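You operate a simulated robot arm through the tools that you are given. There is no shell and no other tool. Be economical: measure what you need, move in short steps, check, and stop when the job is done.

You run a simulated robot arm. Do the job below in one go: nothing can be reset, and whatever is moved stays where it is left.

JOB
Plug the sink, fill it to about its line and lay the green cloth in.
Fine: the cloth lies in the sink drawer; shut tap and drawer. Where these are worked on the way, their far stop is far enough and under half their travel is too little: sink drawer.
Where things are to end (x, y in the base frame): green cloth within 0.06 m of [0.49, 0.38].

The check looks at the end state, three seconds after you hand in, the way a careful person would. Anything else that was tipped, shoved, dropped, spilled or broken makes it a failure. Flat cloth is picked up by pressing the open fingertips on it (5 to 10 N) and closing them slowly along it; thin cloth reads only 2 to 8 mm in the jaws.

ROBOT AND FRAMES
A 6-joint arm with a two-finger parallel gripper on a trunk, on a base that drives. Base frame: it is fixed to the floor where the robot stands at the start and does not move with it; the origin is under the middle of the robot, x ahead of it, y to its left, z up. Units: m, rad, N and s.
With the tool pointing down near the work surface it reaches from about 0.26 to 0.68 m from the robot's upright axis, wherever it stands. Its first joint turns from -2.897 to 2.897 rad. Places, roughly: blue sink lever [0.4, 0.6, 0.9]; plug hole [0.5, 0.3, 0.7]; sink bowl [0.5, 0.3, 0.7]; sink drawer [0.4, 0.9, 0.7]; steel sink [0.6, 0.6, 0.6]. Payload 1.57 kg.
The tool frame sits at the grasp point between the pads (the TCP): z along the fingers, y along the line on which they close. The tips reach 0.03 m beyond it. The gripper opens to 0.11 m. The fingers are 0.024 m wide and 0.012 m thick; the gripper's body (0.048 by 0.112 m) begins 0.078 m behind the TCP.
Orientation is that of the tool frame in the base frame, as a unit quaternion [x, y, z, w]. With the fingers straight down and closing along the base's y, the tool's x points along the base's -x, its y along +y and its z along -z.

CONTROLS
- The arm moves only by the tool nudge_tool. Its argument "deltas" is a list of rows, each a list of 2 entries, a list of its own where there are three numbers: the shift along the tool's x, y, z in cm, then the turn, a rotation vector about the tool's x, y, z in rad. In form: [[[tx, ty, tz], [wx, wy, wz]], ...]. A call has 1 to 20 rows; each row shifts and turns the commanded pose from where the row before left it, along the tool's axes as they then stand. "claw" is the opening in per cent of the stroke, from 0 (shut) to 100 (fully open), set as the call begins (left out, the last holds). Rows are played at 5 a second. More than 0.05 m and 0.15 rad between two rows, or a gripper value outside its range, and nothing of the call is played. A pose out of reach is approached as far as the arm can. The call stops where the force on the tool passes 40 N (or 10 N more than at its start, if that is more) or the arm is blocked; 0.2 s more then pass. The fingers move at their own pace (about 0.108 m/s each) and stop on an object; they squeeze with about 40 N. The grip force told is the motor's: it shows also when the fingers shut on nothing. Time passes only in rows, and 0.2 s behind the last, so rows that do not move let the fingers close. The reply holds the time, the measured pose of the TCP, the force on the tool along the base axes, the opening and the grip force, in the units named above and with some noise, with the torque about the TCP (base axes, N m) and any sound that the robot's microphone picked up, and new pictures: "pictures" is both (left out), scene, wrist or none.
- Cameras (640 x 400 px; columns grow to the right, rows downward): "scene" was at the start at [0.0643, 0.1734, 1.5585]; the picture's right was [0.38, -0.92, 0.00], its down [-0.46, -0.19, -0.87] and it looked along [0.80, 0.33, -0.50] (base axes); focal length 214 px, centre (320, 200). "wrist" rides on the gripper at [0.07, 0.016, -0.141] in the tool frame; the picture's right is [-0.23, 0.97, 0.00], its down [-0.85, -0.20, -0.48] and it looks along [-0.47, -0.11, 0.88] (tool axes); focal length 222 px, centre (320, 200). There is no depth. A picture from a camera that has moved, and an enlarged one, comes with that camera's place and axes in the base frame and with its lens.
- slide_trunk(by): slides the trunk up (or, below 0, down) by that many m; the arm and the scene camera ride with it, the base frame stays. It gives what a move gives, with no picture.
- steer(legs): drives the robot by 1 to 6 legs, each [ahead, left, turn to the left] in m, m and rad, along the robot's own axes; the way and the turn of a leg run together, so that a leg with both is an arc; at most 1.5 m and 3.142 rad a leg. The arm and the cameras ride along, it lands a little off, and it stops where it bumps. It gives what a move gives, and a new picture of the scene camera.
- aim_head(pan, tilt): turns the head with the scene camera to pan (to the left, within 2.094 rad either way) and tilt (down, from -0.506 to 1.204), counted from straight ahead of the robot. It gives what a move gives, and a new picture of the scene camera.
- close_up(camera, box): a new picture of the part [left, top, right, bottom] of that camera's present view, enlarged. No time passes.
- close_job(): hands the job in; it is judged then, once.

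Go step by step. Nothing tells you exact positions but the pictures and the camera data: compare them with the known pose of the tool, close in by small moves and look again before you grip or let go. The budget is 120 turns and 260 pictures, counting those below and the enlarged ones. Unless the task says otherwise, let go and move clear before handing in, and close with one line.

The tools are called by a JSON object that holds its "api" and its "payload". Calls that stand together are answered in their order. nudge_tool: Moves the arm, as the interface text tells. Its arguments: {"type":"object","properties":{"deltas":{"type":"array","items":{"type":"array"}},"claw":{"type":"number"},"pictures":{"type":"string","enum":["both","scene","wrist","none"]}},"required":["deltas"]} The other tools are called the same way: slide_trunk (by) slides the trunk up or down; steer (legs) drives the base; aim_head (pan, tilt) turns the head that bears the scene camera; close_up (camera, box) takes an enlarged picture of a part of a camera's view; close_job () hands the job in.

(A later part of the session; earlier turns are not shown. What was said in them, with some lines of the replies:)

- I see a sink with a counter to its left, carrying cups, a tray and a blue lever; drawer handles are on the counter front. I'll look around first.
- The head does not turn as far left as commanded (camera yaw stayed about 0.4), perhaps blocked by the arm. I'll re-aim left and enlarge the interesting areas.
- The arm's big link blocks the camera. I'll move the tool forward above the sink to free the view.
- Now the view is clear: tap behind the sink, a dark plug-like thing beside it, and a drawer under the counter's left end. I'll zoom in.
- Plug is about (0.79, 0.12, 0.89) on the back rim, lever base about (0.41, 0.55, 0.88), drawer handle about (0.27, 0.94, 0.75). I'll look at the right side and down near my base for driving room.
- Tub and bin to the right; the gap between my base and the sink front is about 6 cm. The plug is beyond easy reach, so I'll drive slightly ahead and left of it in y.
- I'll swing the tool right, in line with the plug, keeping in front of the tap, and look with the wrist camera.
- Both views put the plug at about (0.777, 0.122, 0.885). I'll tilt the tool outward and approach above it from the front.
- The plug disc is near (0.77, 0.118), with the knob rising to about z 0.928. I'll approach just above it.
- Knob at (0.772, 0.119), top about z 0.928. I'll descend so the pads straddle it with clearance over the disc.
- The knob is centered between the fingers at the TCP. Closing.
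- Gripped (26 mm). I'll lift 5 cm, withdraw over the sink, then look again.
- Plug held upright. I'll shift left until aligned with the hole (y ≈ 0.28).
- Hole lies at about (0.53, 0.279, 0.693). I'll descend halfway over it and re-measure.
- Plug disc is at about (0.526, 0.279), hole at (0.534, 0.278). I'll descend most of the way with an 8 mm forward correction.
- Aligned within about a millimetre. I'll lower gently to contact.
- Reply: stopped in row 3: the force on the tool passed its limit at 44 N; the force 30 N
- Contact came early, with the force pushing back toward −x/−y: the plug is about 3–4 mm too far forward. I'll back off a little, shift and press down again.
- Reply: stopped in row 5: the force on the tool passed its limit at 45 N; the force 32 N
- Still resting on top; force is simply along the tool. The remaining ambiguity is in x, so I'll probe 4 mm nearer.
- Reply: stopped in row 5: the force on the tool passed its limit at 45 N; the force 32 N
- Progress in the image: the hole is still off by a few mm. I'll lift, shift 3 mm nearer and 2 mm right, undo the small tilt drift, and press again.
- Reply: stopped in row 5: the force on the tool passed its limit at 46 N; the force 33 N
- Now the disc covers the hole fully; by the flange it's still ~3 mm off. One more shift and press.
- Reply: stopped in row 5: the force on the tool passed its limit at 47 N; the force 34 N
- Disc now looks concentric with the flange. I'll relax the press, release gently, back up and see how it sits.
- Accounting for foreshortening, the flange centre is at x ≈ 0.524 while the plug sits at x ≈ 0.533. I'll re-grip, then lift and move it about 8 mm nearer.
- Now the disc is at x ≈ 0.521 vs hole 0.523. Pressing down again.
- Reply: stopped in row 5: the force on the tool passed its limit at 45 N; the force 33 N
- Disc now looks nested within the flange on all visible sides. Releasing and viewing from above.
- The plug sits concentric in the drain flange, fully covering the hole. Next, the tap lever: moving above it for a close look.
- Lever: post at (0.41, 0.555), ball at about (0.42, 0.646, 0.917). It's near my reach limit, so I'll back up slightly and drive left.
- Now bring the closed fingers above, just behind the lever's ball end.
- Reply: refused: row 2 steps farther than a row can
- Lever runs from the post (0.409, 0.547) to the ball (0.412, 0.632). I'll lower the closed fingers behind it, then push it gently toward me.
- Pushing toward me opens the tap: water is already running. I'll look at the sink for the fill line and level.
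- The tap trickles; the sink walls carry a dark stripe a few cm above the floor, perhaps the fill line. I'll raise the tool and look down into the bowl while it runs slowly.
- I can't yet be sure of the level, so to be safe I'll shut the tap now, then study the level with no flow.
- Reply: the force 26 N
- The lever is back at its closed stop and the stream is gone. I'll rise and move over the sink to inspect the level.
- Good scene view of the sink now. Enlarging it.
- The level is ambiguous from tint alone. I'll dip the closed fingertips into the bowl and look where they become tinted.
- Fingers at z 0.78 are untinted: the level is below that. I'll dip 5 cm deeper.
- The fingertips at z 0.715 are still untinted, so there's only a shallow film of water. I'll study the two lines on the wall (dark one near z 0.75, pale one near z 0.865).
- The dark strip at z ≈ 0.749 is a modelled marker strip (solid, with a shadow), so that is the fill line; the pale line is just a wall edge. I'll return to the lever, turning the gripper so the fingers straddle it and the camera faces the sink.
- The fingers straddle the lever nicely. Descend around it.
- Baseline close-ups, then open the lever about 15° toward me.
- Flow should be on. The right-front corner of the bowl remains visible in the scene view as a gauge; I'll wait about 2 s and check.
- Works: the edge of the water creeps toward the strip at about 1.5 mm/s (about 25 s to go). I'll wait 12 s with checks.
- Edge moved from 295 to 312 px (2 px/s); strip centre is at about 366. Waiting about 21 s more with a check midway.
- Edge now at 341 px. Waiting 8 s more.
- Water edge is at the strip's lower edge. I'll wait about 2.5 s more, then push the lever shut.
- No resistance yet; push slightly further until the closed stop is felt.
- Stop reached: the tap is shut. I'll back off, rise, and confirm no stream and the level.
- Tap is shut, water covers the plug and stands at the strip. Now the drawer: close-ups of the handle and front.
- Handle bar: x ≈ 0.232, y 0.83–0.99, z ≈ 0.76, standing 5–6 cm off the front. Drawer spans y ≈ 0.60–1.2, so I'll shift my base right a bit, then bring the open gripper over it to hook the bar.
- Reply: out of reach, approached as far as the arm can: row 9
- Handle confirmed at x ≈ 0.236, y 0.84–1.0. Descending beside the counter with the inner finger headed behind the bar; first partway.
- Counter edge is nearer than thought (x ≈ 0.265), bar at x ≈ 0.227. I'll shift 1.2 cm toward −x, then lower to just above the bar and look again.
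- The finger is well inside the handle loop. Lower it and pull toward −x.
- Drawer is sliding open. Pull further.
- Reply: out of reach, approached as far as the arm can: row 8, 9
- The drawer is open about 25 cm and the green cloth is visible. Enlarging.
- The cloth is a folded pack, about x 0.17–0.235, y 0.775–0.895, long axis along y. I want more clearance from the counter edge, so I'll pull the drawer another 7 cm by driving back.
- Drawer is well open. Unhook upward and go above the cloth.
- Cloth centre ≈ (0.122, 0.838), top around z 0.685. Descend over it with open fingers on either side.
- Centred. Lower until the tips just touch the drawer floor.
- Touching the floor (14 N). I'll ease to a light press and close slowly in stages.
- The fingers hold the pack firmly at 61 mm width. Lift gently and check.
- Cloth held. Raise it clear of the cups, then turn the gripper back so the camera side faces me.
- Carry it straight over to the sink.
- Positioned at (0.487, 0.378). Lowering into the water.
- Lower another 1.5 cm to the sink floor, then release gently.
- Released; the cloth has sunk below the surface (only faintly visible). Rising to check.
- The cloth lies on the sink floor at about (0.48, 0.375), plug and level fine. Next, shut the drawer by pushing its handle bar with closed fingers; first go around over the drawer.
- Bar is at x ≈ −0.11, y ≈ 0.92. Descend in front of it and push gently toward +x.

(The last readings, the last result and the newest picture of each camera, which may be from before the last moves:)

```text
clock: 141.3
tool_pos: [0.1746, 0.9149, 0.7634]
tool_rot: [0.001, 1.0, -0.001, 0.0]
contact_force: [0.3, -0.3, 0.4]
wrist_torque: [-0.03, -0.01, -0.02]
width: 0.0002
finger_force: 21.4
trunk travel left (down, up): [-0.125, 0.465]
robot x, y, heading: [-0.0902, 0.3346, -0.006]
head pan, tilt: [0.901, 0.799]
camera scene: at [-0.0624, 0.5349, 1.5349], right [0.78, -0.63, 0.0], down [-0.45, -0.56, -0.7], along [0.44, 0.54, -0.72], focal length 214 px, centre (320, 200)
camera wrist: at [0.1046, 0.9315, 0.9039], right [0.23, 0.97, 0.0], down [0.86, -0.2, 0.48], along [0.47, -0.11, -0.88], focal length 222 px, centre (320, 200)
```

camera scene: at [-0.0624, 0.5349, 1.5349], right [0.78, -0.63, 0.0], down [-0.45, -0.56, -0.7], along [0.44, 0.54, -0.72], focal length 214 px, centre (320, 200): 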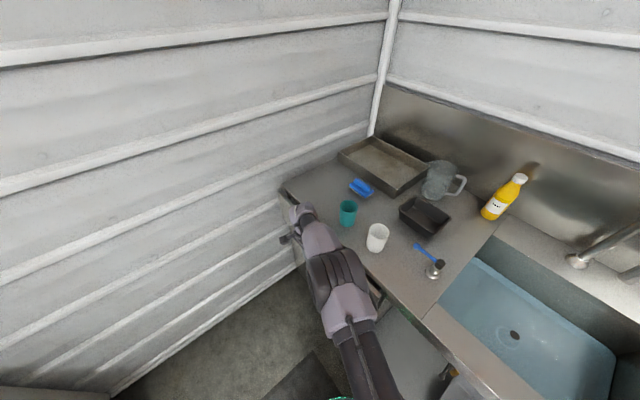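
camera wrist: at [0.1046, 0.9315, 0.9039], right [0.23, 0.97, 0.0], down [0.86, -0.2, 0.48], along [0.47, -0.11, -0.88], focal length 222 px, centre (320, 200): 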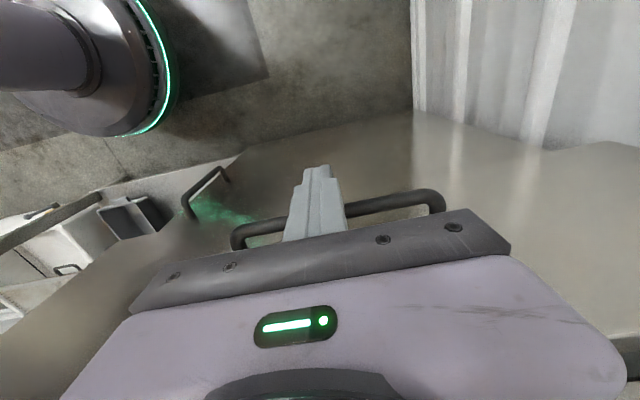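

Nearly shut. Slow steps until it stops.

{"api": "nudge_tool", "payload": {"deltas": [[[-1, 0, 0], [0, 0, 0]], [[-0.7, 0, 0], [0, 0, 0]], [[-0.5, 0, 0], [0, 0, 0]], [[-0.4, 0, 0], [0, 0, 0]], [[-0.3, 0, 0], [0, 0, 0]], [[-0.3, 0, 0], [0, 0, 0]], [[-0.3, 0, 0], [0, 0, 0]], [[-0.3, 0, 0], [0, 0, 0]], [[-0.3, 0, 0], [0, 0, 0]]]}}

{"api": "close_up", "payload": {"camera": "wrist", "box": [140, 60, 640, 300]}}

```text
clock: 143.3
tool_pos: [0.2068, 0.9148, 0.7613]
tool_rot: [0.0, 1.0, -0.002, -0.005]
contact_force: [-9.4, -0.7, 2.5]
wrist_torque: [0.14, -0.01, 0.01]
width: 0.0001
finger_force: 21.4
trunk travel left (down, up): [-0.125, 0.465]
robot x, y, heading: [-0.0959, 0.3307, -0.002]
head pan, tilt: [0.901, 0.799]
stopped in row 9: the force on the tool passed its limit at 43 N (the readings are from after the stop); the commanded pose is now the measured one
camera scene: at [-0.0644, 0.5343, 1.535], right [0.78, -0.62, 0.0], down [-0.45, -0.56, -0.7], along [0.43, 0.55, -0.72], focal length 214 px, centre (320, 200)
camera wrist: at [0.1379, 0.9321, 0.9042], right [0.23, 0.97, -0.01], down [0.86, -0.2, 0.47], along [0.46, -0.11, -0.88], focal length 222 px, centre (320, 200)
```

scene: 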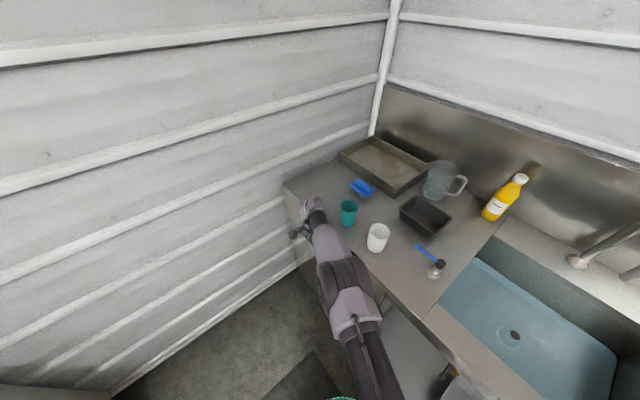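
wrist: 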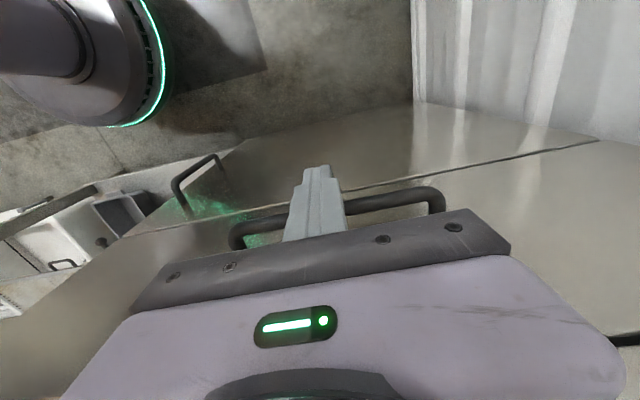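

```text
1.28 times, centred on (390, 180) of wrist
camera zoom: at [0.1379, 0.9321, 0.9042], right [0.23, 0.97, -0.01], down [0.86, -0.2, 0.47], along [0.46, -0.11, -0.88], focal length 284 px, centre (230, 226)
```

zoom: 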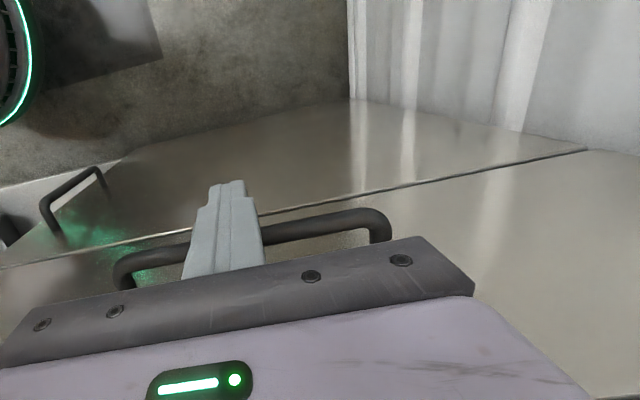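

Hard stop at the original closed position; the drawer front is flush. Back off, rise and take a final look.

{"api": "nudge_tool", "payload": {"deltas": [[[3, 0, 0], [0, 0, 0]], [[4, 0, 0], [0, 0, 0]], [[2, 0, -4], [0, 0, 0]], [[0, 0, -4.5], [0, 0, 0]], [[0, 0, -4.5], [0, 0, 0]], [[0, 0, -4.5], [0, 0, 0]], [[0, 0, -4.5], [0, 0, 0]], [[0, 0, -4.5], [0, 0, 0]], [[0, 0, -4.5], [0, 0, 0]], [[2, -4, 0], [0, 0, 0]], [[2, -4, 0], [0, 0, 0]], [[2, -4, 0], [0, 0, 0]]], "claw": 50, "pictures": "scene"}}

{"api": "aim_head", "payload": {"pan": 0.5, "tilt": 0.8}}

{"api": "close_up", "payload": {"camera": "scene", "box": [240, 140, 560, 340]}}

```text
clock: 145.9
tool_pos: [0.0584, 0.7966, 1.0724]
tool_rot: [0.0, 1.0, -0.002, -0.004]
contact_force: [0.5, 0.3, 1.3]
wrist_torque: [0.01, -0.01, -0.01]
width: 0.0547
finger_force: 0.1
trunk travel left (down, up): [-0.125, 0.465]
robot x, y, heading: [-0.0953, 0.3327, -0.003]
head pan, tilt: [0.901, 0.799]
camera scene: at [-0.0636, 0.5341, 1.535], right [0.78, -0.62, 0.0], down [-0.45, -0.56, -0.7], along [0.44, 0.55, -0.72], focal length 214 px, centre (320, 200)
```

scene: 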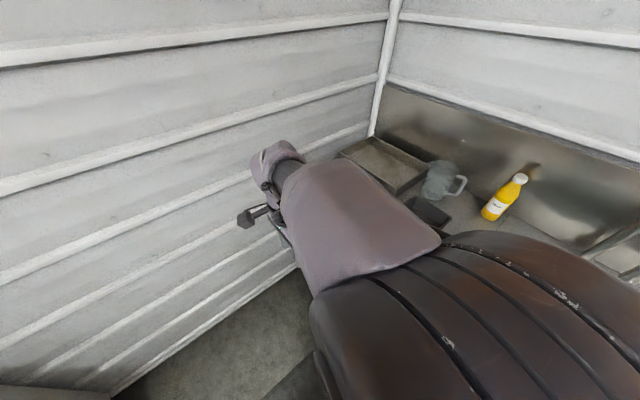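

```text
clock: 146.8
tool_pos: [0.06, 0.7972, 1.0725]
tool_rot: [0.0, 1.0, -0.001, -0.003]
contact_force: [0.2, 0.2, 0.1]
wrist_torque: [0.01, 0.01, -0.01]
width: 0.055
finger_force: 0.2
trunk travel left (down, up): [-0.125, 0.465]
robot x, y, heading: [-0.0957, 0.334, -0.006]
head pan, tilt: [0.499, 0.799]
camera scene: at [-0.0427, 0.5103, 1.5349], right [0.48, -0.88, 0.0], down [-0.63, -0.34, -0.7], along [0.61, 0.33, -0.72], focal length 214 px, centre (320, 200)
```

scene: 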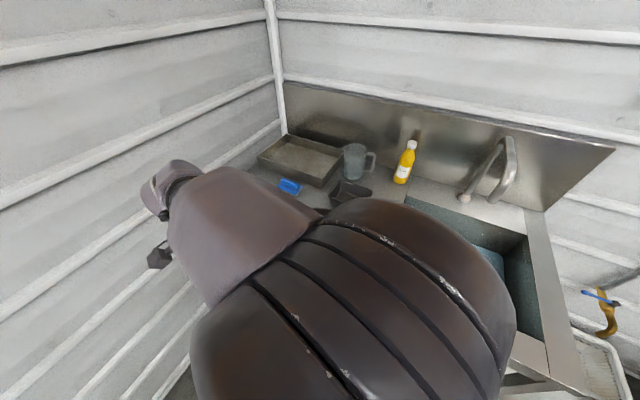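

```text
2.00 times, centred on (400, 240) of scene
camera zoom: at [-0.0427, 0.5103, 1.5349], right [0.48, -0.88, 0.0], down [-0.63, -0.34, -0.7], along [0.61, 0.33, -0.72], focal length 429 px, centre (160, 120)
```

zoom: 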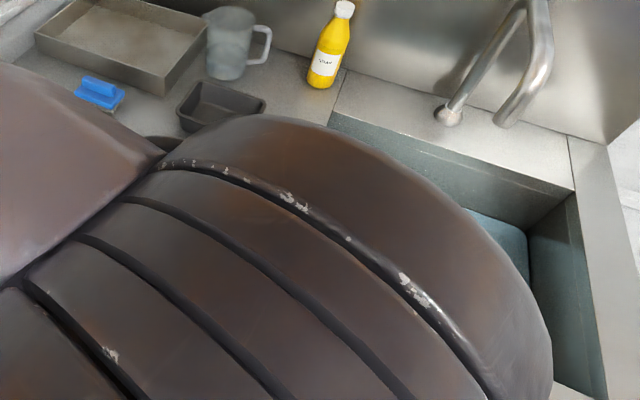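

The elbow hides the view; I'll move the tool high over the sink for a last verification.

{"api": "nudge_tool", "payload": {"deltas": [[[-3, -3.5, -0.6], [0, 0, 0]], [[-3, -3.5, -0.6], [0, 0, 0]], [[-3, -3.5, -0.6], [0, 0, 0]], [[-3, -3.5, -0.6], [0, 0, 0]], [[-3, -3.5, -0.6], [0, 0, 0]], [[-3, -3.5, -0.6], [0, 0, 0]], [[-3, -3.5, -0.6], [0, 0, 0]], [[-3, -3.5, -0.6], [0, 0, 0]], [[-3, -3.5, -0.6], [0, 0, 0]], [[-3, -3.5, -0.6], [0, 0, 0]], [[-3, -3.5, -0.6], [0, 0, 0]], [[0, -3.5, 0], [0, 0, 0]], [[0, -3.5, 0], [0, 0, 0]], [[0, -3.5, 0], [0, 0, 0]], [[0, 0, 0], [0, 0, 0]]], "pictures": "both"}}

{"api": "close_up", "payload": {"camera": "scene", "box": [140, 180, 400, 360]}}

{"api": "close_up", "payload": {"camera": "scene", "box": [340, 200, 540, 340]}}

```text
clock: 149.9
tool_pos: [0.392, 0.3055, 1.139]
tool_rot: [0.0, 1.0, -0.003, -0.004]
contact_force: [-0.2, 0.1, -0.3]
wrist_torque: [0.02, -0.01, 0.0]
width: 0.0551
finger_force: 0.0
trunk travel left (down, up): [-0.125, 0.465]
robot x, y, heading: [-0.0938, 0.3321, -0.003]
head pan, tilt: [0.499, 0.799]
camera scene: at [-0.0427, 0.5102, 1.5349], right [0.48, -0.88, 0.0], down [-0.63, -0.34, -0.7], along [0.61, 0.33, -0.72], focal length 214 px, centre (320, 200)
camera wrist: at [0.3242, 0.3224, 1.2799], right [0.23, 0.97, -0.01], down [0.86, -0.2, 0.47], along [0.46, -0.11, -0.88], focal length 222 px, centre (320, 200)
```

scene: 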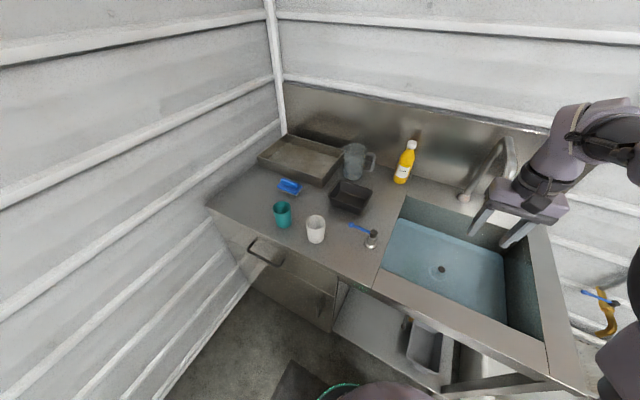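
wrist: 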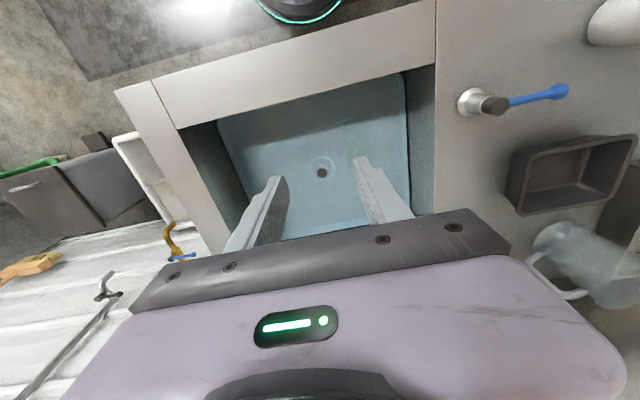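

```text
2.22 times, centred on (270, 270) of scene
camera zoom: at [-0.0427, 0.5102, 1.5349], right [0.48, -0.88, 0.0], down [-0.63, -0.34, -0.7], along [0.61, 0.33, -0.72], focal length 477 px, centre (431, 44)
```

zoom: 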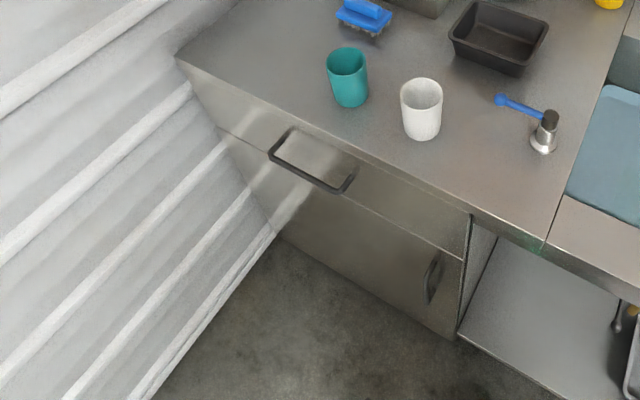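

```text
2.86 times, centred on (440, 270) of scene
camera zoom: at [-0.0427, 0.5102, 1.5349], right [0.48, -0.88, 0.0], down [-0.63, -0.34, -0.7], along [0.61, 0.33, -0.72], focal length 613 px, centre (-23, 0)
```

zoom: 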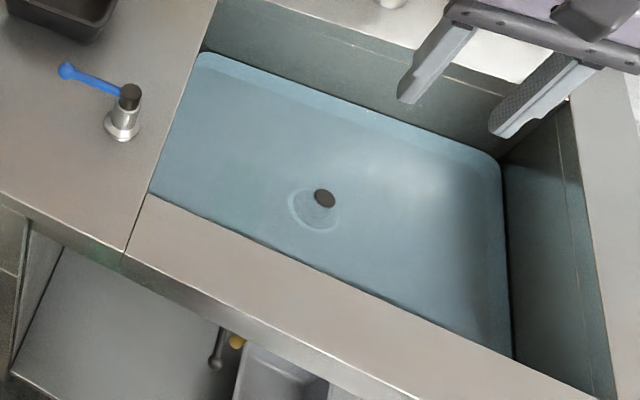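

{"api": "close_up", "payload": {"camera": "scene", "box": [395, 205, 455, 245]}}

{"api": "close_up", "payload": {"camera": "scene", "box": [490, 250, 550, 310]}}

```text
10.00 times, centred on (425, 225) of scene
camera zoom: at [-0.0427, 0.5102, 1.5349], right [0.48, -0.88, 0.0], down [-0.63, -0.34, -0.7], along [0.61, 0.33, -0.72], focal length 2145 px, centre (-730, -50)
```

zoom: 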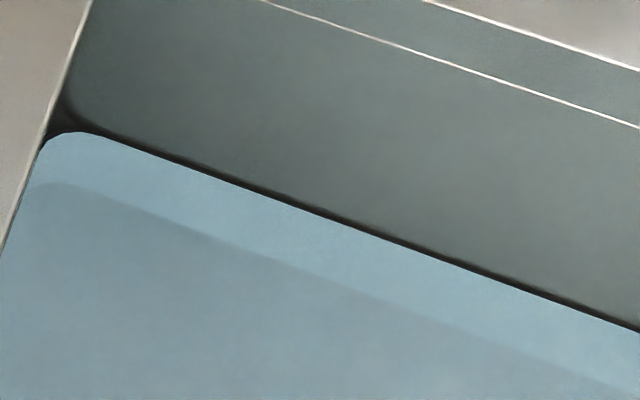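

```text
6.67 times, centred on (520, 280) of scene
camera zoom: at [-0.0427, 0.5102, 1.5349], right [0.48, -0.88, 0.0], down [-0.63, -0.34, -0.7], along [0.61, 0.33, -0.72], focal length 1430 px, centre (-1013, -333)
```

zoom: 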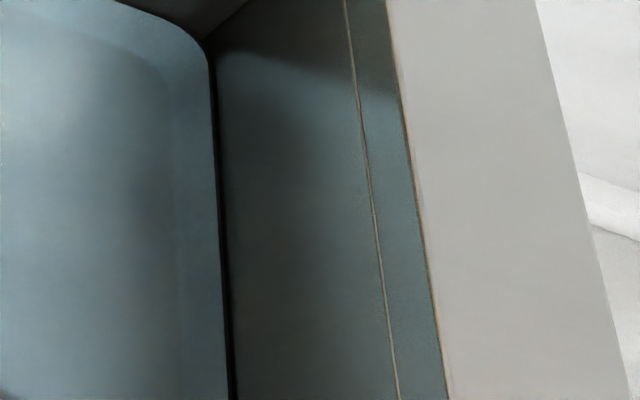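

The water stands at the marker strip, the tap and drawer are shut, and the cloth is in the sink. Nothing else was disturbed and the gripper is clear, so I'm handing in.

{"api": "close_job", "payload": {}}

```text
The job is handed in.
```

I plugged the sink, filled it to the dark strip on the bowl wall (which I took to be its line), and laid the green cloth in at about (0.48, 0.375). The tap and drawer are shut, and I saw nothing else tipped, shoved or spilled. The job is handed in.
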